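You operate a simulated robot arm through the tools that you are given. There is no shell and no other tool. Be economical: measure what you need, move in short steps, check, and stop when the job is done.

Carry out the task below with a simulated two-armed robot. There is one attempt and no reset: what you move stays moved.

TASK
Take the white tub on the grey bench and put it away on the second wall shelf from the bottom. Put the black jar on the bottom wall shelf. Fetch the beige rag and set it on the second wall shelf from the bottom. Put the bearing box that says "6204" from the grey bench on the top tray of the grey cart and the bearing box labelled "6205" on the middle shelf of the black stand. Put the blue roller on the top of the blue cabinet. Take the yellow jar on the grey bench and put it away on the second wall shelf from the bottom. The order is free. Set down upright: black jar, yellow jar.

It is judged by the outcome, as a careful person would: the job done as asked, and still so three seconds after it is handed in. It fails if anything else is knocked over, pushed out of place, dropped, spilled or broken.

THE ROBOT
Two 7-joint arms with two-finger parallel grippers on one trunk, on a base that drives. Base frame: it is fixed to the floor where the robot stands at the start and does not move with it; the origin is under the middle of the robot, x ahead of it, y to its left, z up; the surface under the hand at the start is at about z = 720. Lengths are in mm, angles in rad, forces in N, time in s.
The left shoulder is at the start at [70, 130, 987], the right one opposite. With the tool pointing down near the work surface each hand reaches from about 220 to 520 mm from the robot's upright axis, wherever it stands, measured 20 degrees to its own side. Places, roughly: bearing box [750, 250, 750]; beige rag (11x7x3 cm) [700, -800, 1000]; black jar (5x5x6 cm) [600, 0, 700]; blue roller (6x6x3 cm) [300, 700, 700]; bottom wall shelf [700, -2500, 800]; middle shelf of the black stand [-3200, 1300, 500]; second wall shelf [700, -2500, 1100]; top of the blue cabinet [-2500, -2800, 400]; top tray of the grey cart [-1000, -1200, 800]; white tub [500, 0, 750]; yellow jar (6x6x8 cm) [300, 900, 800]. Payload 1.57 kg a hand.
The TCP of each hand is the grasp point between the finger pads, 30 mm short of the fingertips. In the tool frame z runs along the fingers and y along their closing line. Largest opening 80 mm; finger width 17, thickness 12; the body of the gripper, 40 by 82 mm, starts 80 mm behind the TCP.
Orientation is told as [roll, pitch, yaw] about the base's x, y, z axes, in that order, counted from this pose: with the fingers straight down and closing along the base's y, the tool's x points along the base's -x, its y along +y and its z along -z.

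THE INTERFACE
- The arms move only by the tool step_arm. It takes "left_steps", "right_steps" or both (then of equal length, played together; a hand with none holds still); each is a list of rows, each a list of 7 numbers: the shift along the tool's x, y, z in units of 200 mm (1.0 is 200 mm), then the turn, a rotation vector about the tool's x, y, z in units of 45 degrees (1.0 is 45 degrees), then the finger opening in mm, from 0 to 80. In form: [[dx, dy, dz, wx, wy, wz, fingers], ...]. A call has 1 to 8 rows; each row is the pose to reach, as a shift and turn from the pose commanded when the call began, along the tool's axes at that moment. A call with a number of a shift or a turn outside -1 to 1 is refused whole. Rows are played at 5 a second. More than 50 mm and 0.15 rad between two rows, or a gripper value outside its range, and nothing of the call is played. A pose out of reach is approached as far as the arm can. The call stops where the force on the tool passes 40 N (or 10 N more than at its start, if that is more) or the arm is blocked; 0.2 s more then pass. The fingers move at their own pace (about 108 mm/s each) and stop on an object; they squeeze with about 20 N. The grip force told is the motor's: it shows also when the fingers shut on nothing. Time passes only in rows, and 0.2 s behind the last, so rows that repeat a pose let the fingers close. It gives the time, the measured TCP pose, the force on the tool (base axes), the opening and the grip force at its end, in the units of the frame above (readings bear some noise), with the torque about the TCP (base axes, N m) and any sound that the robot's microphone picked up.
- Cameras (640 x 400 px; columns grow to the right, rows downward): "scene" is now at [123.4, 51.8, 1218.2]; the picture's right is [0.58, -0.81, 0.00], its down [-0.44, -0.31, -0.84] and it looks along [0.68, 0.49, -0.54] (base axes); focal length 249 px, centre (320, 200). "left" rides on the left gripper at [72, 7, -122] in its tool frame; the picture's right is [-0.09, 1.00, 0.00], its down [-0.84, -0.08, -0.54] and it looks along [-0.54, -0.05, 0.84] (tool axes); focal length 238 px, centre (320, 200). "right" rides on the right gripper at [72, -7, -122] in its tool frame; the picture's right is [0.09, 1.00, 0.00], its down [-0.84, 0.08, -0.54] and it looks along [-0.54, 0.05, 0.84] (tool axes); focal length 238 px, centre (320, 200).
- capture(camera): a new picture of that camera. The clock stands still meanwhile.
- raise_lower(by): slides the trunk up (or, below 0, down) by that many mm; the arms and the scene camera ride with it, the base frame stays. It gives what a move gives, with no picture.
- roll_base(legs): drives the robot by 1 to 6 legs, each [ahead, left, turn to the left] in mm, mm and rad, along the robot's own axes; the way and the turn of a leg run together, so that a leg with both is an arc; at most 1500 mm and 3.142 rad a leg. The arms and the cameras ride along, it lands a little off, and it stops where it bumps. It gives what a move gives.
- aim_head(pan, tilt): turns the head with the scene camera to pan (to the left, within 1.501 rad either way) and tilt (down, from -0.506 to 1.204), counted from straight ahead of the robot. It gives what a move gives.
- point_at(camera, pixels): for up to 12 pixels [column, row] of the newest picture of that camera ("zoom" is the newest enlarged one), the place [x, y, z] in the base frame of the surface seen there, good to about 2 mm. The clock stands still meanwhile.
- close_up(camera, box): a new picture of the part [left, top, right, bottom] of that camera's present view, enlarged. The clock stands still meanwhile.
- hand_in(): hands the job in; it is judged then, once.

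Work in short steps. Measure before you move; look again where a grasp or a placing could have gone wrong, and mend it. You have 138 turns and 164 pictures in all, those below and enlarged ones among them. Open the grippers and draw the arms clear of the work before you hand the job in, unless the task says otherwise; then end with one line.

The tools are called after "Call:" as a command line: name --argument value ..., lists and objects as JSON in quotes. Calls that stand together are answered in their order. step_arm: Moves the arms, as the interface text tells. Its arguments: {"type":"object","properties":{"left_steps":{"type":"array"},"right_steps":{"type":"array"}},"required":[]} The other tools are called the same way: raise_lower (by) slides the trunk up or down; roll_base (legs) drives the base; aim_head (pan, tilt) turns the head that bears the scene camera; capture (camera) takes a picture; point_at (camera, pixels) gives the place of the surface under pixels of a picture; close_up (camera, box) takes an enlarged picture of a part of a camera's view; hand_in () hands the job in.

At the start:

```text
t: 0.0
left_tcp_pos: [283.8, 242.0, 1057.2]
left_orientation: [0.0, -0.002, 0.001]
left_contact_force: [0.8, 0.4, -0.3]
left_wrist_torque: [0.01, 0.01, -0.02]
left_grip_width: 80.2
left_grip_force: 0.1
right_tcp_pos: [369.3, -4.8, 981.7]
right_orientation: [0.0, 0.0, 0.002]
right_contact_force: [-0.1, -0.3, 0.5]
right_wrist_torque: [0.0, 0.0, -0.01]
right_grip_width: 80.2
right_grip_force: 0.0
trunk travel left (down, up): [-624.0, 316.0]
robot x, y, heading: [-0.1, 0.2, 0.001]
head pan, tilt: [0.621, 0.571]
```

scene: 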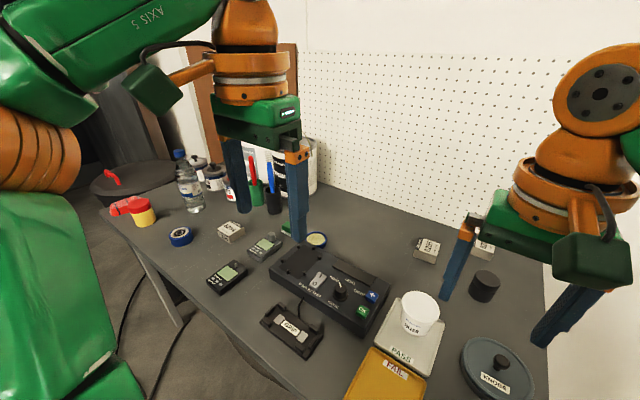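
right: 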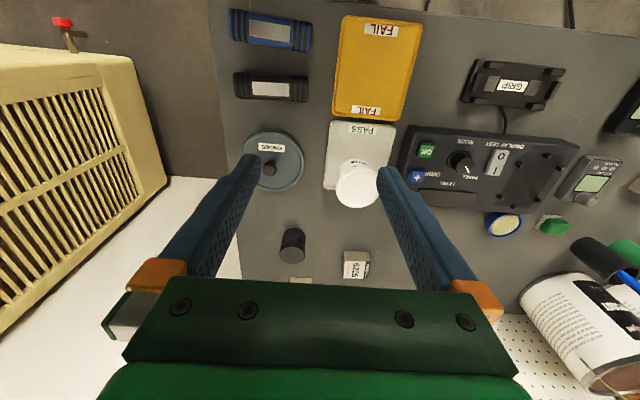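
left: 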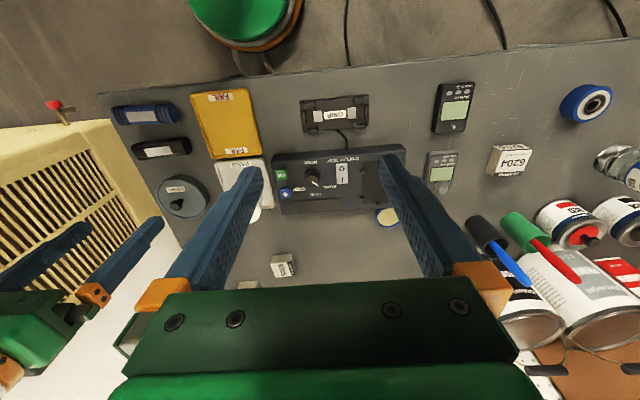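

The scene shows the bench with tub (420,312), black jar (484,286), boxes (427,248), (483,250), (231,231), yellow jar (142,212), blue roller (180,237). I enlarge the parts to read labels and measure.

Call:
close_up --camera "scene" --box '[380, 220, 540, 320]'

Call:
close_up --camera "scene" --box '[100, 160, 260, 260]'

Call:
point_at --camera "scene" --pixels '[[420, 300], [484, 278], [427, 242], [483, 246], [231, 227], [140, 206], [180, 232], [289, 228], [314, 239], [400, 360], [450, 300], [180, 241]]'

```text
4.00 times, centred on (460, 270) of scene
```

zoom: 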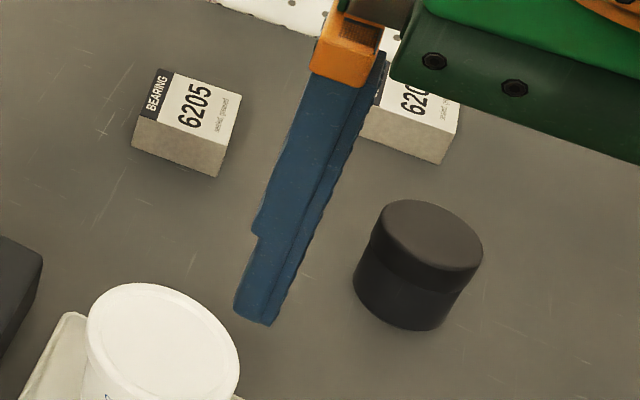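

```text
4.00 times, centred on (180, 210) of scene
```

zoom: 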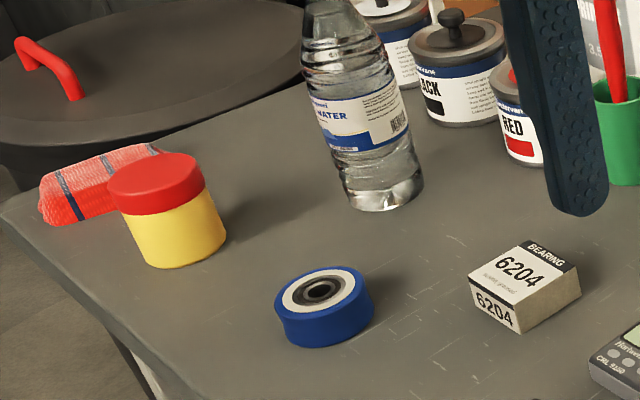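

```text
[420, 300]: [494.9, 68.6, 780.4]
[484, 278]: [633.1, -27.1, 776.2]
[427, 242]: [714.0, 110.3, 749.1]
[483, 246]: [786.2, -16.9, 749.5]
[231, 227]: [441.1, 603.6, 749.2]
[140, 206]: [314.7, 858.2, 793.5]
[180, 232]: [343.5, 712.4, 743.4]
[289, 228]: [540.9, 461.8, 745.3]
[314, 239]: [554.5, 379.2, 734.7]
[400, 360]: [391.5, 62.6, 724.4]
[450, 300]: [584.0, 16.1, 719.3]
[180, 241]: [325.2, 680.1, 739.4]
```

Labels: 6204 at (441,604), 6205 at (714,110), third box at (786,-17) still unread. I look round to the right for the rag and shelves.

Call:
aim_head --pan -0.9 --tilt 0.3

Call:
capture --camera "scene"

Call:
close_up --camera "right" --box '[240, 200, 400, 300]'

```text
t: 1.6
left_tcp_pos: [283.9, 241.6, 1058.5]
left_orientation: [0.003, 0.001, 0.002]
left_contact_force: [1.0, -0.1, 0.8]
left_wrist_torque: [0.02, -0.01, -0.02]
left_grip_width: 79.8
left_grip_force: 0.0
right_tcp_pos: [369.2, -4.6, 983.0]
right_orientation: [0.001, 0.001, 0.0]
right_contact_force: [0.9, 0.1, -0.5]
right_wrist_torque: [0.01, 0.01, -0.02]
right_grip_width: 80.2
right_grip_force: 0.1
trunk travel left (down, up): [-624.0, 316.0]
robot x, y, heading: [-0.7, 0.7, 0.001]
head pan, tilt: [-0.901, 0.3]
```

```text
158 pictures are left
```

scene: 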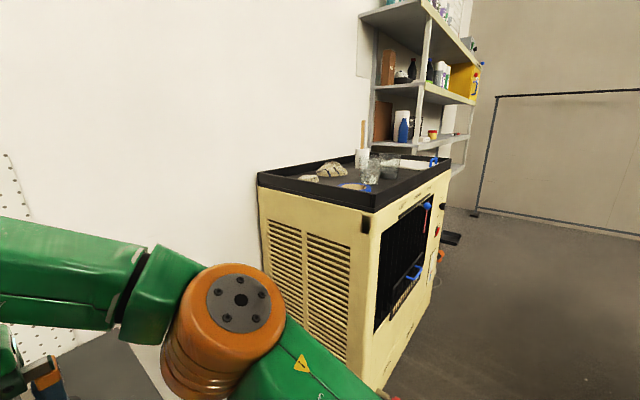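

```text
4.00 times, centred on (320, 250) of right
```

zoom: 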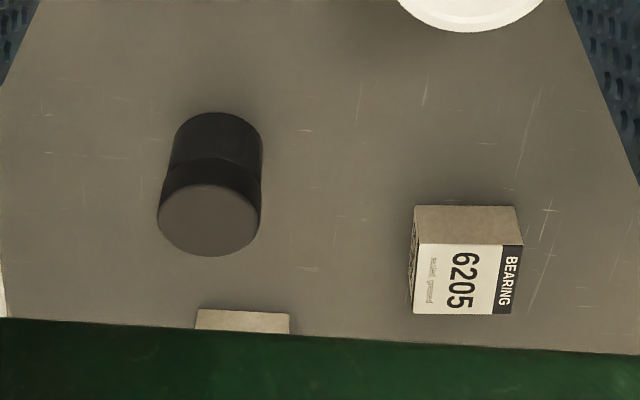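

The rag lies on the beige machine's top tray; shelves beyond. Now I measure the tub and jar widths in the right camera and look down with the head at the bench front.

Call:
close_up --camera "right" --box '[270, 110, 430, 210]'

Call:
aim_head --pan 0.0 --tilt 1.1

Call:
capture --camera "scene"

```text
4.00 times, centred on (350, 160) of right
```

zoom: 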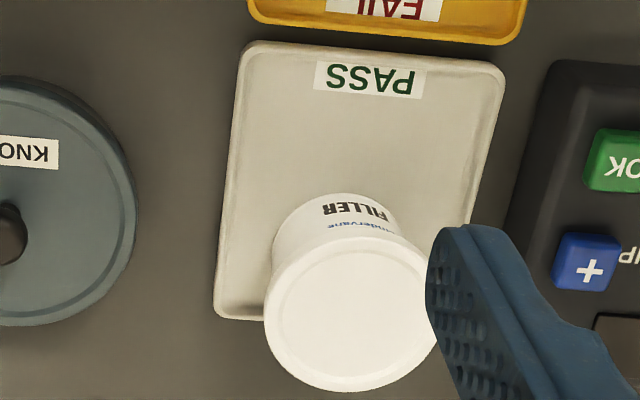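

```text
t: 2.8
left_tcp_pos: [283.2, 242.4, 1057.9]
left_orientation: [0.0, -0.001, 0.0]
left_contact_force: [-0.1, 0.1, -0.6]
left_wrist_torque: [0.01, -0.04, -0.02]
left_grip_width: 80.2
left_grip_force: 0.1
right_tcp_pos: [369.2, -4.9, 982.7]
right_orientation: [0.0, 0.001, 0.0]
right_contact_force: [-0.2, 0.2, 0.1]
right_wrist_torque: [0.03, -0.01, -0.01]
right_grip_width: 80.2
right_grip_force: 0.1
trunk travel left (down, up): [-624.0, 316.0]
robot x, y, heading: [-3.0, 2.0, -0.0]
head pan, tilt: [0.0, 1.1]
```

```text
155 pictures are left
```

scene: 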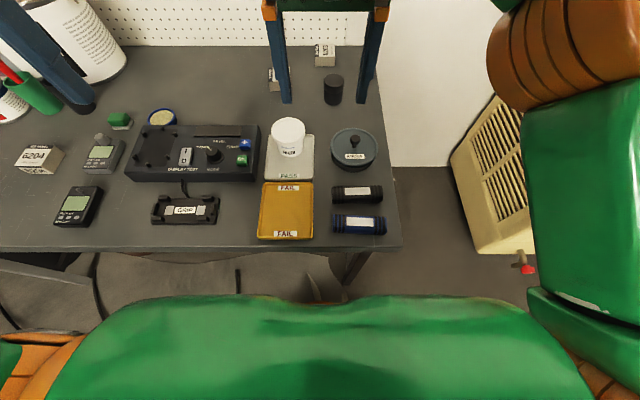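

I measure tub edges and bench edges from this scene view.

Call:
point_at --camera "scene" --pixels '[[270, 130], [304, 130], [287, 120], [287, 138], [320, 248], [395, 246], [333, 78], [331, 100], [100, 250], [287, 150], [325, 300], [388, 100]]'

Call:
close_up --camera "scene" --box '[240, 30, 400, 190]'

```text
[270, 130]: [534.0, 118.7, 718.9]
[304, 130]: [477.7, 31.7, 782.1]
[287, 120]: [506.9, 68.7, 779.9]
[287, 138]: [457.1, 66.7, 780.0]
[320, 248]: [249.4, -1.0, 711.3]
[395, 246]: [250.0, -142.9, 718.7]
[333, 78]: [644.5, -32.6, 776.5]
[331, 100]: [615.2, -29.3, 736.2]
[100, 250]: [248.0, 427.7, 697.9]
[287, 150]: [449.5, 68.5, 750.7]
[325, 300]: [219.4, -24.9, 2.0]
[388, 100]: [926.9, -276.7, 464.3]
```

```text
2.50 times, centred on (320, 110) of scene
```

zoom: 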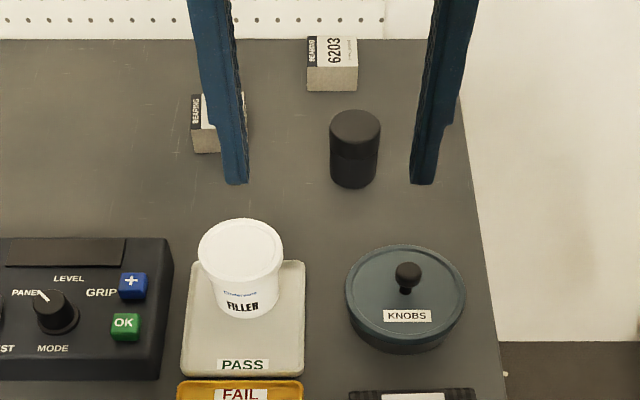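

The tub's lid spans (198..284, 258) and its body narrows below in the enlarged view. I measure those edges.

Call:
point_at --camera "zoom" --pixels '[[202, 258], [280, 258], [241, 222], [241, 282], [217, 300], [278, 300], [246, 316], [333, 130], [378, 130], [355, 113], [355, 150], [241, 255]]'

```text
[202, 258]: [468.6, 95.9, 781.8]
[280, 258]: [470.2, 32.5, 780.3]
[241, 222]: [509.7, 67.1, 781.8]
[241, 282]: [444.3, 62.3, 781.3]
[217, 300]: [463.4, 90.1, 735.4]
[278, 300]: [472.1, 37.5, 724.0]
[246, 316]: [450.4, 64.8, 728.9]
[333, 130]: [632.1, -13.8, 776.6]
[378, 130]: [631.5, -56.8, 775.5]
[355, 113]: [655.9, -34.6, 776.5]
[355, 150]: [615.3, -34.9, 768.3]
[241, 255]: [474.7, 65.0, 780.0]
```

The left hand's first picture showed a round green/orange thing at (245,20), maybe the base disc; I take a new one and measure it to know base clearance from the bench.

Call:
capture --camera "left"

Call:
point_at --camera "left" --pixels '[[245, 15], [245, 35], [245, 44], [300, 20], [195, 20], [245, 60], [320, 60]]'

```text
153 pictures are left
```

left: 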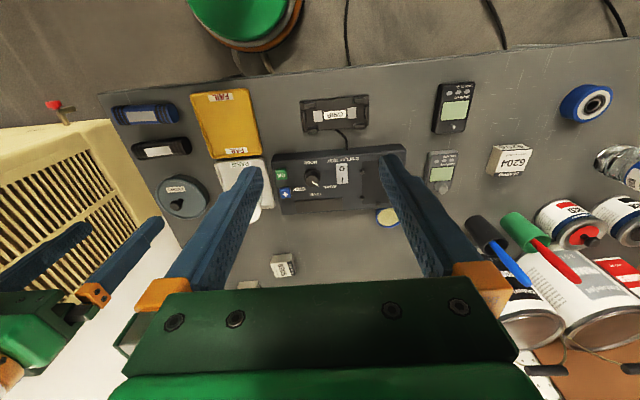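

```text
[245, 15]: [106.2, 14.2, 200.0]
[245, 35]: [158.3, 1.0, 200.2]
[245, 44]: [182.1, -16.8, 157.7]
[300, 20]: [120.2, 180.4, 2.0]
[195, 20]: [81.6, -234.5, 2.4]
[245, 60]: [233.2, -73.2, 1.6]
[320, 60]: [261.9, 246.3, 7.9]
```

The base is a 200 mm-high disc of about 180 mm radius, so it fits under the bench (top at 720). I drive ahead 120 mm carefully.

Call:
roll_base --legs '[[120, 0, 0]]'

Call:
capture --camera "scene"

```text
t: 4.0
left_tcp_pos: [387.8, 260.4, 1058.1]
left_orientation: [0.004, 0.0, 0.019]
left_contact_force: [-0.1, -0.2, -0.6]
left_wrist_torque: [0.02, 0.03, 0.0]
left_grip_width: 80.1
left_grip_force: 0.1
right_tcp_pos: [478.8, 16.1, 981.2]
right_orientation: [0.002, 0.001, 0.019]
right_contact_force: [0.0, -0.4, 0.7]
right_wrist_torque: [-0.01, -0.01, -0.02]
right_grip_width: 79.9
right_grip_force: 0.1
trunk travel left (down, up): [-624.0, 316.0]
robot x, y, heading: [108.9, 16.8, 0.023]
head pan, tilt: [0.0, 1.1]
```

```text
152 pictures are left
```

scene: 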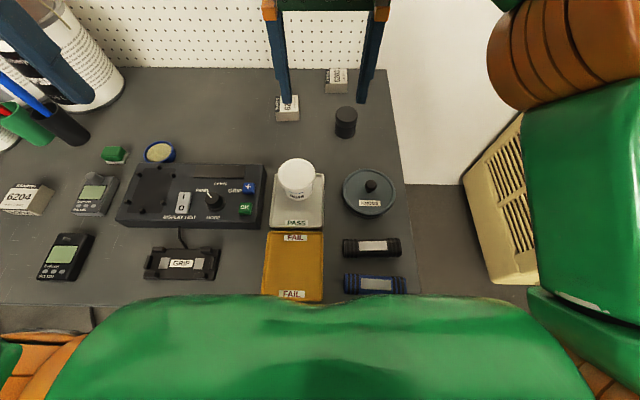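

No bump. The jar is still 527 mm from the axis, so I go 40 mm more ahead and view the right hand's camera.

Call:
roll_base --legs '[[40, 0, -0.02]]'

Call:
capture --camera "right"

```text
t: 4.9
left_tcp_pos: [411.3, 262.1, 1059.0]
left_orientation: [-0.001, 0.0, -0.034]
left_contact_force: [-1.8, 2.2, -0.7]
left_wrist_torque: [-0.24, -0.2, 0.04]
left_grip_width: 79.9
left_grip_force: 0.0
right_tcp_pos: [487.3, 10.7, 983.5]
right_orientation: [0.002, -0.002, -0.037]
right_contact_force: [0.6, 2.6, 0.4]
right_wrist_torque: [-0.25, 0.1, 0.04]
right_grip_width: 79.9
right_grip_force: 0.0
trunk travel left (down, up): [-624.0, 316.0]
robot x, y, heading: [118.8, 33.8, -0.034]
head pan, tilt: [0.0, 1.1]
```

```text
151 pictures are left
```

right: 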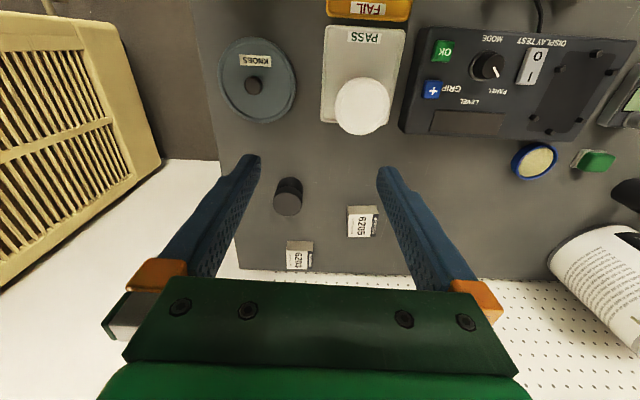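

It moved only ~10 mm ahead and slewed, so it likely touches the bench; I check that the objects have not shifted.

Call:
point_at --camera "right" --pixels '[[288, 203], [360, 108], [360, 221], [298, 262], [276, 203], [301, 203]]'

Call:
capture --camera "scene"

```text
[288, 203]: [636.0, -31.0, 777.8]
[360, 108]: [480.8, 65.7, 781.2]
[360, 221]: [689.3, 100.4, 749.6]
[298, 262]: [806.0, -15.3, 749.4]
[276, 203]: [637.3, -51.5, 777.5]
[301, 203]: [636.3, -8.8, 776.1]
```

```text
150 pictures are left
```

scene: 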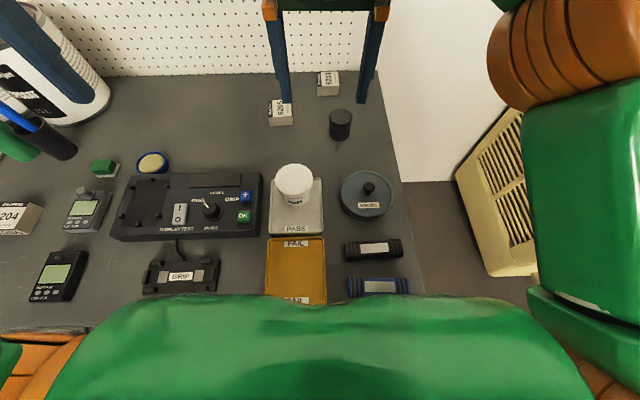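

Objects are where they were, so the bench did not move. I bring the right hand over the black jar at (636,-31), tilted about 20° forward for reach.

Call:
step_arm --right_steps '[[-0.13, -0.03, 0.1, 0, -0.08, 0, 80], [-0.26, -0.06, 0.22, 0, -0.17, 0, 80], [-0.39, -0.1, 0.34, 0, -0.26, 0, 80], [-0.52, -0.13, 0.46, 0, -0.34, 0, 80], [-0.64, -0.16, 0.58, 0, -0.42, 0, 80], [-0.745, -0.18, 0.665, 0, -0.444, 0, 80], [-0.745, -0.18, 0.665, 0, -0.444, 0, 80]]'

Call:
capture --camera "right"

```text
t: 6.5
left_tcp_pos: [411.9, 263.5, 1058.4]
left_orientation: [-0.001, -0.001, -0.034]
left_contact_force: [-0.3, 0.0, -0.2]
left_wrist_torque: [-0.03, 0.04, 0.01]
left_grip_width: 79.9
left_grip_force: 0.1
right_tcp_pos: [634.5, -28.9, 849.8]
right_orientation: [0.001, -0.349, -0.038]
right_contact_force: [0.3, 0.4, -0.6]
right_wrist_torque: [-0.02, 0.01, -0.01]
right_grip_width: 80.2
right_grip_force: 0.1
trunk travel left (down, up): [-624.0, 316.0]
robot x, y, heading: [118.8, 31.2, -0.034]
head pan, tilt: [0.0, 1.1]
```

```text
149 pictures are left
```

right: 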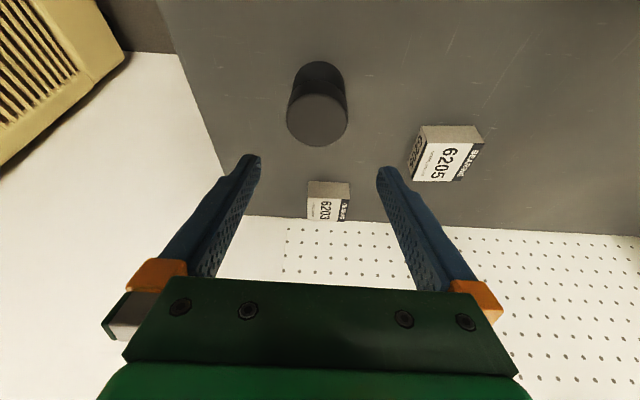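

The hand is centred above the jar. I descend vertically 95 mm and close.

Call:
step_arm --right_steps '[[0.06, -0.005, 0.17, 0, 0, 0, 80], [0.12, -0.01, 0.33, 0, 0, 0, 80], [0.162, -0.01, 0.446, 0, 0, 0, 80], [0.162, -0.01, 0.446, 0, 0, 0, 80], [0.162, -0.01, 0.446, 0, 0, 0, 30], [0.162, -0.01, 0.446, 0, 0, 0, 30], [0.162, -0.01, 0.446, 0, 0, 0, 30]]'

Call:
capture --camera "right"

```text
t: 8.1
left_tcp_pos: [411.0, 263.7, 1058.0]
left_orientation: [0.0, 0.0, -0.035]
left_contact_force: [1.3, -0.1, 0.3]
left_wrist_torque: [-0.01, 0.01, -0.01]
left_grip_width: 80.1
left_grip_force: 0.2
right_tcp_pos: [636.4, -31.3, 753.1]
right_orientation: [0.0, -0.348, -0.037]
right_contact_force: [-0.4, 0.9, 0.0]
right_wrist_torque: [-0.03, 0.0, -0.01]
right_grip_width: 49.1
right_grip_force: 20.2
trunk travel left (down, up): [-624.0, 316.0]
robot x, y, heading: [123.1, 33.3, -0.037]
head pan, tilt: [0.0, 1.1]
```

```text
148 pictures are left
```

right: 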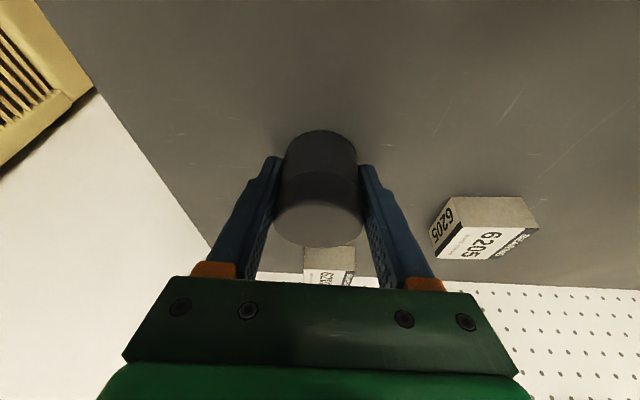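

Gripped (49 mm). I lift the jar and draw it back-right while the left hand goes over the tub at (478,65).

Call:
step_arm --right_steps '[[-0.08, 0, -0.22, 0, 0, 0, 30], [-0.16, 0, -0.44, 0, 0, 0, 30], [-0.08, -0.15, -0.57, 0, 0, 0, 30], [0.0, -0.3, -0.71, 0, 0, 0, 30], [0.09, -0.45, -0.84, 0, 0, 0, 30], [0.18, -0.6, -0.97, 0, 0, 0, 30], [0.18, -0.6, -0.97, 0, 0, 0, 30], [0.18, -0.6, -0.97, 0, 0, 0, 30]]' --left_steps '[[0, 0, 0, 0, 0, 0, 80], [0, 0, 0, 0, 0, 0, 80], [-0.06, -0.16, 0.15, 0, 0, 0, 80], [-0.12, -0.32, 0.31, 0, 0, 0, 80], [-0.18, -0.48, 0.47, 0, 0, 0, 80], [-0.24, -0.65, 0.63, 0, 0, 0, 80], [-0.31, -0.82, 0.78, 0, 0, 0, 80], [-0.37, -0.983, 0.92, 0, 0, 0, 80]]'

Call:
capture --camera "left"

Call:
capture --camera "scene"

```text
t: 9.9
left_tcp_pos: [471.6, 131.9, 911.2]
left_orientation: [0.0, 0.0, -0.034]
left_contact_force: [0.2, 0.4, -0.6]
left_wrist_torque: [-0.02, 0.01, -0.03]
left_grip_width: 80.0
left_grip_force: 0.1
left hand out of reach, approached as far as the arm can: row 7, 8
right_tcp_pos: [531.4, -147.7, 924.6]
right_orientation: [-0.001, -0.347, -0.035]
right_contact_force: [-0.2, 0.5, 0.0]
right_wrist_torque: [0.0, -0.01, 0.03]
right_grip_width: 48.7
right_grip_force: 19.9
trunk travel left (down, up): [-624.0, 316.0]
robot x, y, heading: [122.8, 31.6, -0.037]
head pan, tilt: [0.0, 1.1]
```

```text
147 pictures are left
```

left: 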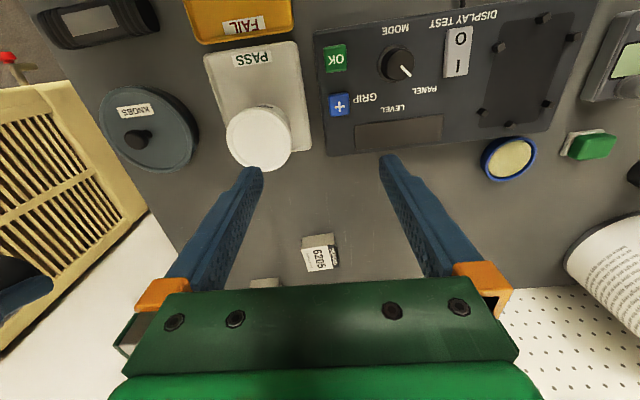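

```text
146 pictures are left
```

scene: 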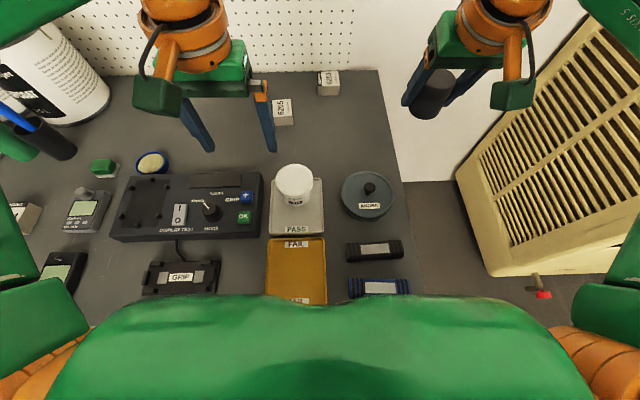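

The left hand is too far inward to reach the tub; I'd rotate the base to the right. First I check where the machine's side is.

Call:
point_at --camera "scene" --pixels '[[460, 180], [490, 270], [580, 20], [600, 150], [620, 265], [540, 290], [520, 200]]'

```text
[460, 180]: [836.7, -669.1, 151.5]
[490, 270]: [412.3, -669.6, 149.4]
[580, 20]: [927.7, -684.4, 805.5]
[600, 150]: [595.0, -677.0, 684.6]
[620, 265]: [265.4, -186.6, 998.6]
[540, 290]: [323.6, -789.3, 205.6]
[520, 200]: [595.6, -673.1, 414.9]
```

Machine side is at y=-670, enough room. I turn the base 0.3 rad right, backing 10 mm.

Call:
roll_base --legs '[[-12, 0, 0], [0, 0, -0.3]]'

Call:
capture --camera "left"

```text
t: 11.6
left_tcp_pos: [474.0, 28.9, 912.5]
left_orientation: [-0.001, 0.0, -0.325]
left_contact_force: [-0.2, 0.8, 0.0]
left_wrist_torque: [0.02, -0.01, 0.02]
left_grip_width: 80.0
left_grip_force: 0.0
right_tcp_pos: [450.7, -258.3, 924.3]
right_orientation: [-0.001, -0.349, -0.327]
right_contact_force: [0.3, 0.8, -0.8]
right_wrist_torque: [0.0, 0.05, -0.02]
right_grip_width: 48.4
right_grip_force: 19.8
trunk travel left (down, up): [-624.0, 316.0]
robot x, y, heading: [107.3, 28.0, -0.324]
head pan, tilt: [0.0, 1.1]
```

```text
145 pictures are left
```

left: 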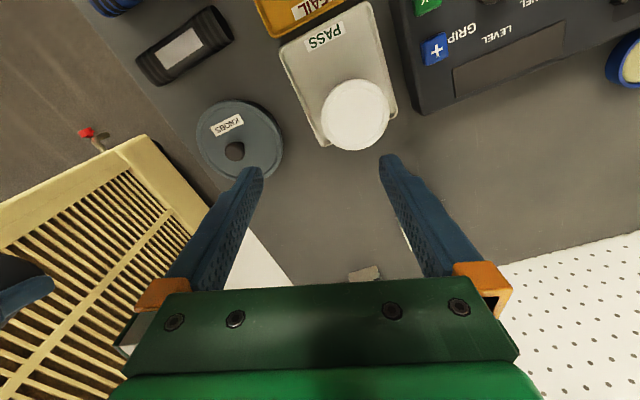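

I measure the tub's lid edges in this left view.

Call:
point_at --camera "left" --pixels '[[356, 115], [325, 115], [387, 115], [356, 84], [356, 146]]'

```text
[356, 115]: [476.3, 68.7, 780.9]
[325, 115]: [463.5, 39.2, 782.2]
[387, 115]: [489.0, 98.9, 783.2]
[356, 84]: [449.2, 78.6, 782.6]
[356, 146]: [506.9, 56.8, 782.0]
```

Tub centre (477,68), diameter ~68. I move the left hand over it and down to z≈850, then check.

Call:
step_arm --left_steps '[[0.024, 0.1, 0.1, 0, 0, 0, 80], [0.048, 0.19, 0.21, 0, 0, 0, 80], [0.048, 0.19, 0.31, 0, 0, 0, 80], [0.048, 0.19, 0.31, 0, 0, 0, 80]]'

Call:
capture --camera "left"

```text
t: 12.6
left_tcp_pos: [475.5, 68.4, 850.4]
left_orientation: [-0.003, -0.003, -0.325]
left_contact_force: [0.8, -0.4, -0.1]
left_wrist_torque: [0.0, -0.02, 0.0]
left_grip_width: 80.0
left_grip_force: 0.0
right_tcp_pos: [450.7, -257.8, 925.3]
right_orientation: [-0.001, -0.348, -0.327]
right_contact_force: [0.2, -0.6, -1.1]
right_wrist_torque: [0.01, 0.0, -0.01]
right_grip_width: 48.7
right_grip_force: 19.7
trunk travel left (down, up): [-624.0, 316.0]
robot x, y, heading: [103.8, 31.0, -0.325]
head pan, tilt: [0.0, 1.1]
```

```text
144 pictures are left
```

left: 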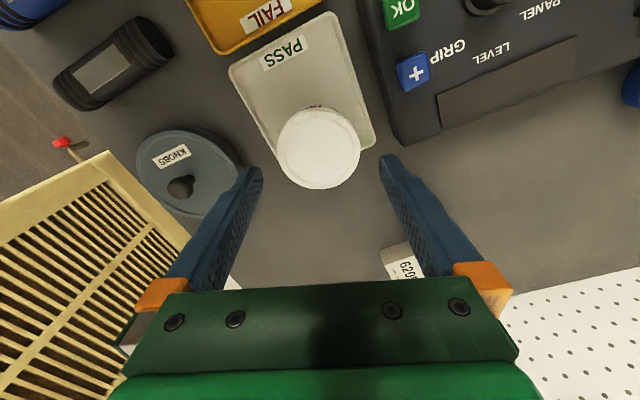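

Well centred. I check the KNOBS jar's near edge (238,165) against the left finger's descent path.

Call:
point_at --camera "left" --pixels '[[238, 160], [225, 145], [242, 175], [320, 145], [281, 145], [358, 145], [375, 145], [250, 80]]'

```text
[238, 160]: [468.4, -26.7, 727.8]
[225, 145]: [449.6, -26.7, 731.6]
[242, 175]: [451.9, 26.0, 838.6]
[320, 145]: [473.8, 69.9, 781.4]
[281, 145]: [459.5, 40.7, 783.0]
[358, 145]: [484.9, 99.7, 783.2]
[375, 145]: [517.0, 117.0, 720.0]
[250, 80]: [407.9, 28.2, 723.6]
```

Clear by 40 mm. I descend to z≈764 and close on the tub.

Call:
step_arm --left_steps '[[0, 0.004, 0.2, 0, 0, 0, 80], [0, 0.004, 0.36, 0, 0, 0, 80], [0, 0.004, 0.43, 0, 0, 0, 80], [0, 0.004, 0.43, 0, 0, 0, 80], [0, 0.004, 0.43, 0, 0, 0, 50], [0, 0.004, 0.43, 0, 0, 0, 50], [0, 0.004, 0.43, 0, 0, 0, 50]]'

Call:
capture --camera "left"

```text
t: 14.2
left_tcp_pos: [476.2, 69.3, 764.9]
left_orientation: [-0.002, 0.0, -0.325]
left_contact_force: [-0.6, 0.3, -0.3]
left_wrist_torque: [0.05, 0.01, 0.03]
left_grip_width: 71.5
left_grip_force: 20.3
right_tcp_pos: [450.8, -256.6, 925.0]
right_orientation: [0.001, -0.35, -0.325]
right_contact_force: [0.2, -0.9, -0.8]
right_wrist_torque: [0.02, -0.02, 0.01]
right_grip_width: 48.6
right_grip_force: 19.9
trunk travel left (down, up): [-624.0, 316.0]
robot x, y, heading: [108.2, 35.0, -0.325]
head pan, tilt: [0.0, 1.1]
```

```text
143 pictures are left
```

left: 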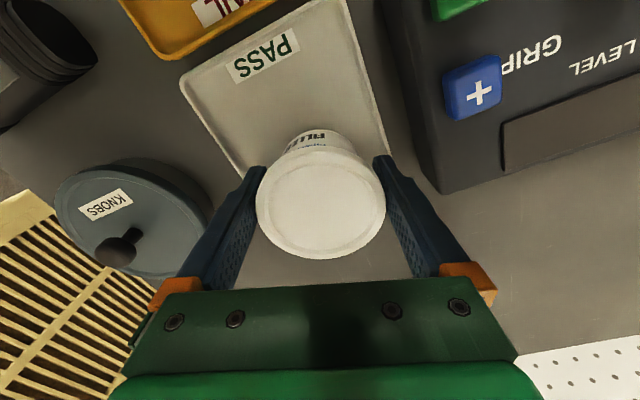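

Gripped at 71.5 mm on the lid. I lift ~190 mm and check the tub hangs well.

Call:
step_arm --left_steps '[[0, 0, -0.1, 0, 0, 0, 50], [0, 0, -0.3, 0, 0, 0, 50], [0, 0, -0.5, 0, 0, 0, 50], [0, 0, -0.7, 0, 0, 0, 50], [0, 0, -0.9, 0, 0, 0, 50], [0, 0, -0.95, 0, 0, 0, 50]]'

Call:
capture --camera "left"

Call:
capture --camera "scene"

```text
t: 15.6
left_tcp_pos: [477.5, 69.1, 956.7]
left_orientation: [-0.003, 0.0, -0.325]
left_contact_force: [1.1, -0.7, -2.8]
left_wrist_torque: [-0.03, 0.0, 0.05]
left_grip_width: 71.4
left_grip_force: 20.5
right_tcp_pos: [450.7, -257.8, 923.8]
right_orientation: [0.0, -0.346, -0.326]
right_contact_force: [0.1, -0.6, 0.3]
right_wrist_torque: [0.02, 0.02, -0.03]
right_grip_width: 49.0
right_grip_force: 20.2
trunk travel left (down, up): [-624.0, 316.0]
robot x, y, heading: [105.1, 29.5, -0.325]
head pan, tilt: [0.0, 1.1]
```

```text
142 pictures are left
```

left: 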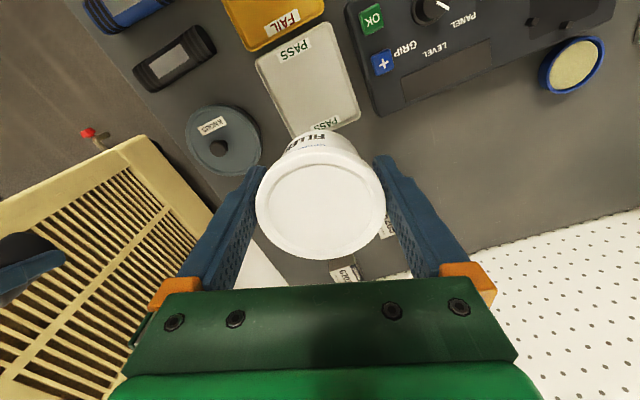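

```text
141 pictures are left
```

scene: 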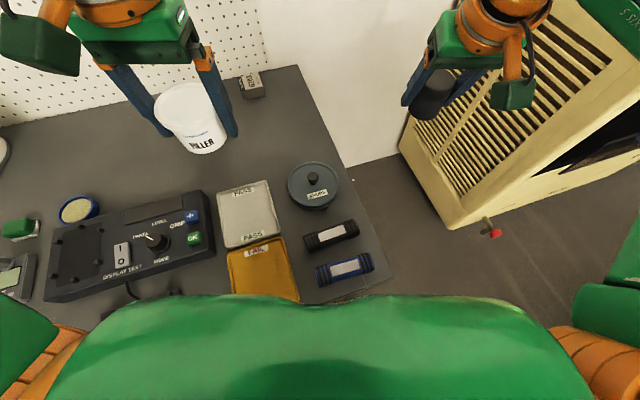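

Both objects are held. I back out from the bench, straighten, and look right along the route.

Call:
roll_base --legs '[[-450, 0, 0], [0, 0, 0.325]]'

Call:
aim_head --pan -1.3 --tilt 0.35

Call:
capture --camera "scene"

```text
t: 19.4
left_tcp_pos: [16.8, 331.5, 955.6]
left_orientation: [0.001, -0.001, 0.012]
left_contact_force: [-1.0, -0.6, -3.0]
left_wrist_torque: [0.02, 0.0, 0.02]
left_grip_width: 71.4
left_grip_force: 20.1
right_tcp_pos: [100.1, 15.6, 925.7]
right_orientation: [0.0, -0.346, 0.009]
right_contact_force: [-0.6, 0.7, -0.2]
right_wrist_torque: [0.0, 0.04, 0.01]
right_grip_width: 48.7
right_grip_force: 20.0
trunk travel left (down, up): [-624.0, 316.0]
robot x, y, heading: [-316.3, 173.2, 0.014]
head pan, tilt: [0.0, 1.1]
```

```text
t: 20.9
left_tcp_pos: [15.9, 332.8, 954.8]
left_orientation: [-0.001, 0.001, 0.013]
left_contact_force: [0.3, 0.3, -3.4]
left_wrist_torque: [-0.01, 0.03, 0.01]
left_grip_width: 71.3
left_grip_force: 19.9
right_tcp_pos: [99.8, 15.2, 923.3]
right_orientation: [0.001, -0.348, 0.01]
right_contact_force: [0.2, -0.8, -0.5]
right_wrist_torque: [0.0, -0.02, -0.03]
right_grip_width: 48.8
right_grip_force: 19.8
trunk travel left (down, up): [-624.0, 316.0]
robot x, y, heading: [-321.6, 175.2, 0.012]
head pan, tilt: [-1.3, 0.351]
```

```text
140 pictures are left
```

scene: 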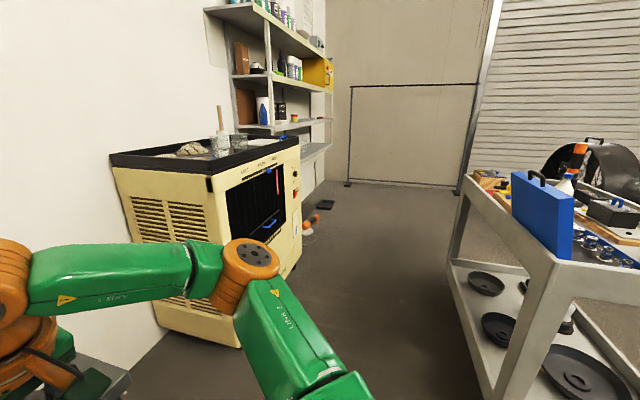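

The corridor lies between machine and cart. I measure machine front, the floor thing at (310,222), the cart edge and the shelf levels.

Call:
point_at --camera "scene" --pixels '[[215, 330], [295, 245], [310, 228], [325, 205], [475, 385], [455, 240], [550, 262], [300, 123], [318, 148], [300, 80], [460, 195], [320, 30]]'

Call:
close_up --camera "scene" --box '[190, 0, 350, 200]'

```text
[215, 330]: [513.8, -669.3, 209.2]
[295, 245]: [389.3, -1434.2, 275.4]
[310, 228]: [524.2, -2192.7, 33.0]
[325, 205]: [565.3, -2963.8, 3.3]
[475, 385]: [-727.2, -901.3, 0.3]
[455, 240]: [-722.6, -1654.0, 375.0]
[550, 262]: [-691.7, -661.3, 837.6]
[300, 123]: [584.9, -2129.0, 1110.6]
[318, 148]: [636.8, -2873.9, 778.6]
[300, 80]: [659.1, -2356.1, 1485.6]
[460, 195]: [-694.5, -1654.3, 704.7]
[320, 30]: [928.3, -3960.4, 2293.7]
```

```text
2.00 times, centred on (270, 100) of scene
```

zoom: 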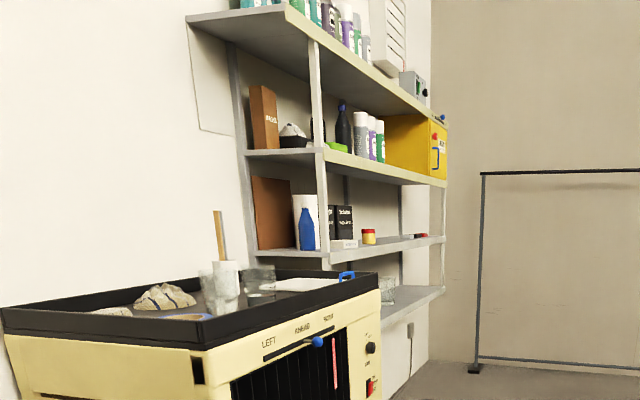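

Route clear between x=-690 and 330. I strafe right ~2550 mm to face the shelves.

Call:
roll_base --legs '[[0, -1300, 0], [0, -1270, 0]]'

Call:
aim_head --pan 0 --tilt 0.2

Call:
capture --camera "scene"

```text
t: 33.3
left_tcp_pos: [84.2, -2211.9, 955.0]
left_orientation: [-0.002, -0.001, 0.037]
left_contact_force: [1.0, 0.0, -2.3]
left_wrist_torque: [0.0, 0.0, 0.01]
left_grip_width: 71.5
left_grip_force: 20.0
right_tcp_pos: [174.2, -2526.3, 924.2]
right_orientation: [0.0, -0.348, 0.036]
right_contact_force: [0.3, 0.4, -1.4]
right_wrist_torque: [0.01, 0.02, -0.02]
right_grip_width: 48.6
right_grip_force: 20.0
trunk travel left (down, up): [-624.0, 316.0]
robot x, y, heading: [-242.5, -2375.4, 0.035]
head pan, tilt: [-1.3, 0.351]
```

```text
t: 34.8
left_tcp_pos: [84.4, -2210.9, 954.1]
left_orientation: [-0.002, 0.0, 0.037]
left_contact_force: [0.3, 0.1, -3.4]
left_wrist_torque: [0.01, 0.01, -0.02]
left_grip_width: 71.5
left_grip_force: 20.2
right_tcp_pos: [174.3, -2525.2, 923.9]
right_orientation: [0.0, -0.351, 0.035]
right_contact_force: [-0.2, 0.3, -0.8]
right_wrist_torque: [0.02, 0.0, -0.01]
right_grip_width: 48.7
right_grip_force: 19.9
trunk travel left (down, up): [-624.0, 316.0]
robot x, y, heading: [-246.7, -2380.4, 0.039]
head pan, tilt: [0.0, 0.201]
```

```text
138 pictures are left
```

scene: 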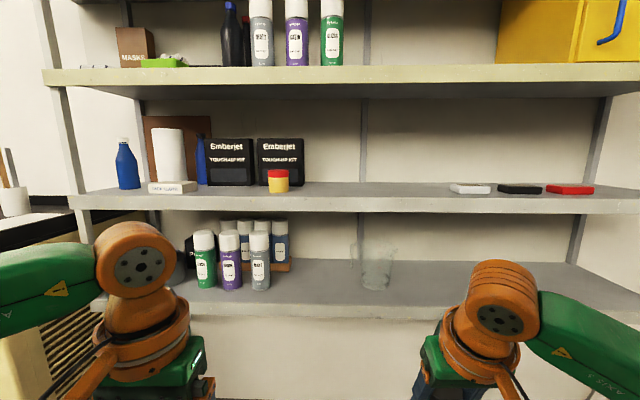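

Shelf 2 is free between columns 300 and 445; the bottom shelf is free right of the glass (377,265). I measure.

Call:
point_at --camera "scene" --pixels '[[370, 187], [370, 200], [370, 210], [300, 188], [440, 190], [440, 270], [440, 295], [440, 310], [378, 285], [360, 270], [398, 262], [440, 85]]'

```text
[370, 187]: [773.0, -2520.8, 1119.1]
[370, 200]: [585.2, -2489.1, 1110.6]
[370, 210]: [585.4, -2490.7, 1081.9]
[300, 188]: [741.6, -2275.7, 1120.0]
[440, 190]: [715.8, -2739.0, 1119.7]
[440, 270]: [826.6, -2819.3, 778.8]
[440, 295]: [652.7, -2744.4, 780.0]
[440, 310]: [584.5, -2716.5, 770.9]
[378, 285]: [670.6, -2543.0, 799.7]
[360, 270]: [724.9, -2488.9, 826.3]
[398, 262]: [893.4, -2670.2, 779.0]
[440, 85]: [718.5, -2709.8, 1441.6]
```

I measure the tops of the wrist joints relative to the TCPs to judge clearance under the upper shelves.

Call:
point_at --camera "scene" --pixels '[[135, 230], [140, 270], [145, 300], [60, 265], [500, 270], [498, 305], [560, 310], [500, 340], [440, 345]]'

```text
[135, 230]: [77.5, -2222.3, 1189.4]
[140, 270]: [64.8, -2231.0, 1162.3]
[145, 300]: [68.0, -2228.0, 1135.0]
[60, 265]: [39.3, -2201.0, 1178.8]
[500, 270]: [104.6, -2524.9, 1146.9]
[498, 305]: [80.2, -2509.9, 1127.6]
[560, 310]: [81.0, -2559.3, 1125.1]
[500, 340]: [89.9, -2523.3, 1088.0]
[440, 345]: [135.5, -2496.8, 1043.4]
```

Wrist tops are ~240 mm above the TCP, so hands fit under the shelves. I retract the left arm 130 mm and lower the trunk 92 mm so the jar enters just above the bottom shelf (z=780).

Call:
step_arm --left_steps '[[0.2, 0, 0, 0, 0, 0, 50], [0.42, 0, 0, 0, 0, 0, 50], [0.63, 0, 0, 0, 0, 0, 50], [0.63, 0, 0, 0, 0, 0, 50]]'

Call:
raise_lower --by -92

Call:
roll_base --legs '[[0, -125, -0.039], [370, 0, 0]]'

Call:
aim_head --pan -0.3 --tilt 0.5

Call:
capture --camera "scene"

Call:
capture --camera "right"

```text
t: 35.8
left_tcp_pos: [-43.6, -2217.2, 954.4]
left_orientation: [0.0, 0.0, 0.037]
left_contact_force: [0.2, -0.2, -3.7]
left_wrist_torque: [0.05, 0.0, -0.02]
left_grip_width: 71.5
left_grip_force: 20.1
right_tcp_pos: [176.2, -2526.1, 923.9]
right_orientation: [0.001, -0.347, 0.035]
right_contact_force: [0.2, -0.4, -1.6]
right_wrist_torque: [0.01, 0.04, -0.03]
right_grip_width: 48.5
right_grip_force: 20.1
trunk travel left (down, up): [-624.0, 316.0]
robot x, y, heading: [-249.1, -2377.2, 0.035]
head pan, tilt: [0.0, 0.201]
```

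```text
t: 37.0
left_tcp_pos: [-42.8, -2216.5, 862.4]
left_orientation: [-0.001, 0.0, 0.038]
left_contact_force: [-0.2, 0.6, -2.2]
left_wrist_torque: [-0.04, 0.05, -0.05]
left_grip_width: 71.3
left_grip_force: 20.5
right_tcp_pos: [175.1, -2524.9, 832.2]
right_orientation: [-0.001, -0.349, 0.034]
right_contact_force: [-0.1, -0.1, -1.4]
right_wrist_torque: [-0.01, 0.04, 0.01]
right_grip_width: 48.6
right_grip_force: 20.2
trunk travel left (down, up): [-532.0, 408.0]
robot x, y, heading: [-247.1, -2372.8, 0.038]
head pan, tilt: [0.0, 0.201]
```

```text
t: 40.3
left_tcp_pos: [330.9, -2354.8, 859.9]
left_orientation: [-0.001, 0.0, -0.005]
left_contact_force: [-0.3, -0.6, -2.3]
left_wrist_torque: [-0.01, 0.02, -0.03]
left_grip_width: 71.3
left_grip_force: 19.9
right_tcp_pos: [535.8, -2671.2, 832.2]
right_orientation: [0.0, -0.351, -0.005]
right_contact_force: [-0.4, -0.2, -0.9]
right_wrist_torque: [0.01, 0.0, 0.0]
right_grip_width: 48.4
right_grip_force: 19.5
trunk travel left (down, up): [-532.0, 408.0]
robot x, y, heading: [120.2, -2507.7, -0.007]
head pan, tilt: [0.0, 0.201]
```

```text
t: 41.1
left_tcp_pos: [329.6, -2354.3, 862.2]
left_orientation: [-0.002, -0.001, -0.004]
left_contact_force: [0.3, 0.5, -3.0]
left_wrist_torque: [0.0, 0.01, 0.0]
left_grip_width: 71.2
left_grip_force: 19.8
right_tcp_pos: [535.8, -2673.0, 831.3]
right_orientation: [0.0, -0.351, -0.007]
right_contact_force: [0.1, -0.2, -1.5]
right_wrist_torque: [0.02, 0.03, -0.03]
right_grip_width: 48.5
right_grip_force: 19.5
trunk travel left (down, up): [-532.0, 408.0]
robot x, y, heading: [118.2, -2507.9, -0.01]
head pan, tilt: [-0.3, 0.499]
```

```text
137 pictures are left
```

scene: 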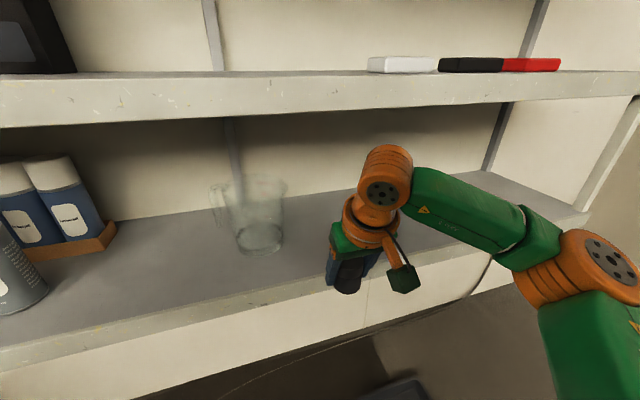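

```text
136 pictures are left
```

right: 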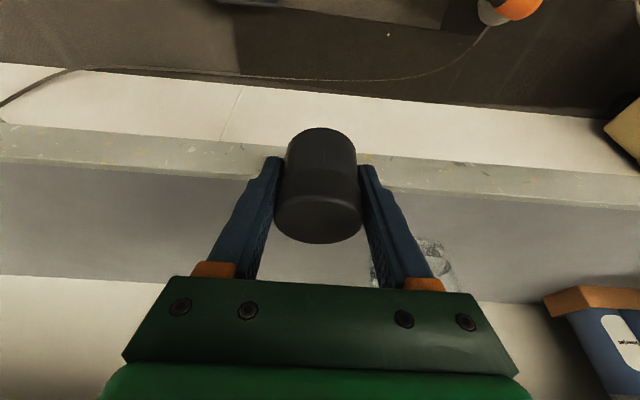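

Jar bottom sits ~18 mm above shelf level, hand under shelf 2. I drive 60 mm ahead, then extend the hand to (650,-2700) above the shelf.

Call:
roll_base --legs '[[60, 0, 0]]'

Call:
step_arm --right_steps '[[-0.1, -0.05, 0.035, 0, 0, 0, 30], [-0.2, -0.12, 0.072, 0, 0, 0, 30], [-0.26, -0.14, 0.095, 0, 0, 0, 30], [-0.26, -0.14, 0.095, 0, 0, 0, 30]]'

Call:
capture --camera "scene"

Call:
capture --camera "right"

```text
t: 42.0
left_tcp_pos: [390.5, -2354.6, 863.2]
left_orientation: [0.001, 0.003, -0.002]
left_contact_force: [0.3, 0.1, -2.7]
left_wrist_torque: [0.04, 0.03, -0.03]
left_grip_width: 71.6
left_grip_force: 20.1
right_tcp_pos: [594.1, -2672.7, 833.8]
right_orientation: [-0.001, -0.348, -0.004]
right_contact_force: [1.2, -0.7, -0.8]
right_wrist_torque: [-0.02, 0.0, 0.0]
right_grip_width: 48.3
right_grip_force: 19.7
trunk travel left (down, up): [-532.0, 408.0]
robot x, y, heading: [179.1, -2508.5, -0.003]
head pan, tilt: [-0.3, 0.499]
```

```text
t: 43.0
left_tcp_pos: [390.2, -2355.3, 861.2]
left_orientation: [0.0, 0.0, -0.001]
left_contact_force: [-0.4, 0.6, -3.6]
left_wrist_torque: [-0.03, 0.03, -0.01]
left_grip_width: 71.3
left_grip_force: 19.8
right_tcp_pos: [651.0, -2700.0, 832.9]
right_orientation: [-0.001, -0.349, -0.004]
right_contact_force: [0.1, -0.4, -0.3]
right_wrist_torque: [-0.03, 0.01, 0.04]
right_grip_width: 48.6
right_grip_force: 20.0
trunk travel left (down, up): [-532.0, 408.0]
robot x, y, heading: [180.6, -2504.1, -0.004]
head pan, tilt: [-0.3, 0.499]
```

```text
135 pictures are left
```

scene: 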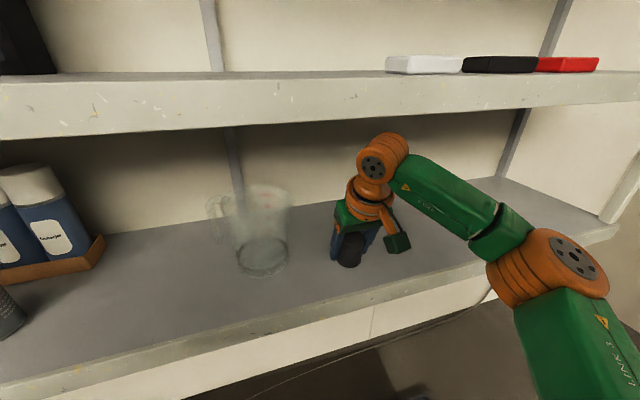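

```text
134 pictures are left
```

right: 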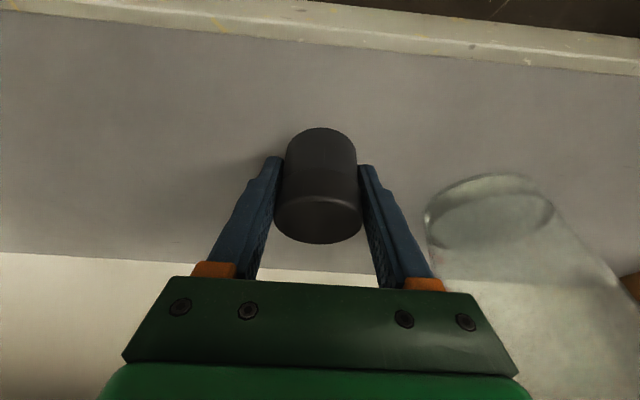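

Positioned with a gap to the glass. I lower ~20 mm to the shelf and open, then check before withdrawing.

Call:
step_arm --right_steps '[[0.015, 0, 0.045, 0, 0, 0, 30], [0.029, 0, 0.08, 0, 0, 0, 30], [0.034, 0, 0.094, 0, 0, 0, 30], [0.034, 0, 0.094, 0, 0, 0, 30], [0.034, 0, 0.094, 0, 0, 0, 66], [0.034, 0, 0.094, 0, 0, 0, 66], [0.034, 0, 0.094, 0, 0, 0, 66]]'

Call:
capture --camera "right"

```text
t: 44.6
left_tcp_pos: [389.7, -2354.9, 861.8]
left_orientation: [-0.002, 0.0, -0.002]
left_contact_force: [-0.5, 0.1, -2.9]
left_wrist_torque: [0.03, 0.0, -0.01]
left_grip_width: 71.1
left_grip_force: 19.5
right_tcp_pos: [650.3, -2699.0, 812.2]
right_orientation: [0.0, -0.349, -0.005]
right_contact_force: [-0.5, 0.4, 0.5]
right_wrist_torque: [-0.01, 0.02, -0.02]
right_grip_width: 66.1
right_grip_force: 0.0
trunk travel left (down, up): [-532.0, 408.0]
robot x, y, heading: [177.3, -2507.5, -0.0]
head pan, tilt: [-0.3, 0.499]
```

```text
133 pictures are left
```

right: 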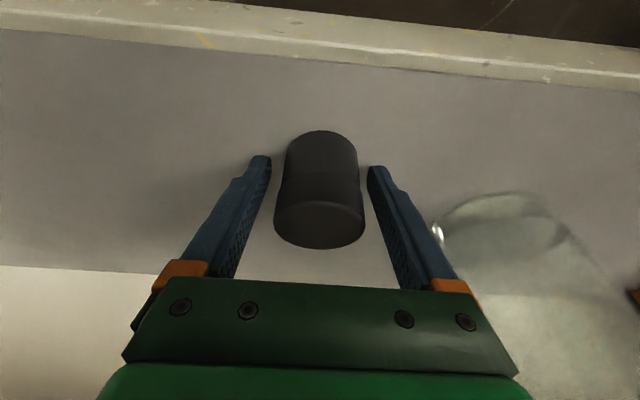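

The jar stands upright and free. I withdraw the right hand horizontally 180 mm.

Call:
step_arm --right_steps '[[0.2, 0, -0.075, 0, 0, 0, 66], [0.42, 0, -0.155, 0, 0, 0, 66], [0.64, 0, -0.235, 0, 0, 0, 66], [0.85, 0, -0.31, 0, 0, 0, 66]]'

Call:
roll_base --legs '[[-120, 0, 0]]'

Call:
raise_lower --by 312

Call:
aim_head --pan 0.2 --tilt 0.6

Call:
capture --camera "scene"

```text
t: 45.6
left_tcp_pos: [389.8, -2355.3, 862.2]
left_orientation: [0.0, 0.0, -0.002]
left_contact_force: [-0.3, 0.1, -2.6]
left_wrist_torque: [-0.02, -0.01, 0.01]
left_grip_width: 71.3
left_grip_force: 19.6
right_tcp_pos: [469.2, -2699.4, 812.8]
right_orientation: [0.0, -0.349, -0.004]
right_contact_force: [-0.3, 0.0, 0.3]
right_wrist_torque: [0.0, -0.03, 0.04]
right_grip_width: 66.0
right_grip_force: 0.0
trunk travel left (down, up): [-532.0, 408.0]
robot x, y, heading: [175.7, -2509.9, -0.008]
head pan, tilt: [-0.3, 0.499]
```

```text
t: 46.9
left_tcp_pos: [271.7, -2355.5, 861.4]
left_orientation: [0.0, -0.001, -0.001]
left_contact_force: [-1.0, -0.1, -2.9]
left_wrist_torque: [0.01, 0.01, 0.03]
left_grip_width: 71.5
left_grip_force: 19.9
right_tcp_pos: [351.7, -2698.6, 813.5]
right_orientation: [0.0, -0.349, -0.004]
right_contact_force: [0.0, -0.5, 0.2]
right_wrist_torque: [-0.02, -0.01, -0.01]
right_grip_width: 65.9
right_grip_force: 0.1
trunk travel left (down, up): [-532.0, 408.0]
robot x, y, heading: [57.2, -2508.5, -0.005]
head pan, tilt: [-0.3, 0.499]
```

```text
t: 50.0
left_tcp_pos: [271.8, -2354.5, 1174.3]
left_orientation: [0.0, 0.001, 0.002]
left_contact_force: [0.0, -0.1, -3.8]
left_wrist_torque: [0.0, 0.01, -0.01]
left_grip_width: 71.4
left_grip_force: 20.1
right_tcp_pos: [351.8, -2697.2, 1125.1]
right_orientation: [-0.002, -0.349, -0.002]
right_contact_force: [0.7, -0.2, 0.4]
right_wrist_torque: [-0.01, 0.02, -0.02]
right_grip_width: 65.8
right_grip_force: 0.1
trunk travel left (down, up): [-844.0, 96.0]
robot x, y, heading: [60.0, -2510.4, -0.0]
head pan, tilt: [-0.3, 0.499]
```

```text
t: 50.9
left_tcp_pos: [270.4, -2356.0, 1173.6]
left_orientation: [0.0, 0.0, 0.001]
left_contact_force: [0.0, -0.6, -2.8]
left_wrist_torque: [0.01, -0.01, -0.01]
left_grip_width: 71.4
left_grip_force: 19.7
right_tcp_pos: [350.8, -2697.5, 1125.9]
right_orientation: [0.0, -0.348, -0.003]
right_contact_force: [0.3, 0.6, -0.3]
right_wrist_torque: [-0.01, 0.02, -0.01]
right_grip_width: 65.9
right_grip_force: 0.1
trunk travel left (down, up): [-844.0, 96.0]
robot x, y, heading: [59.0, -2510.3, -0.002]
head pan, tilt: [0.201, 0.6]
```

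```text
132 pictures are left
```

scene: 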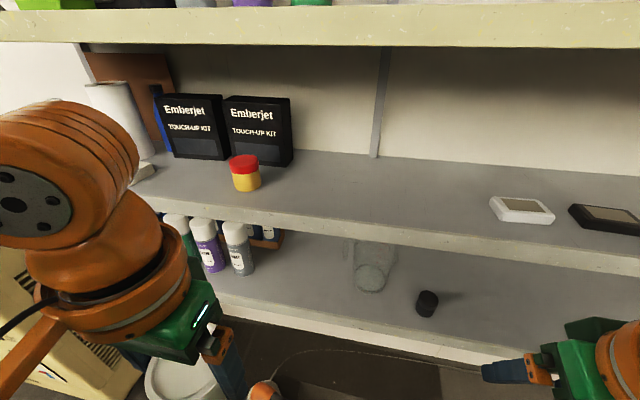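

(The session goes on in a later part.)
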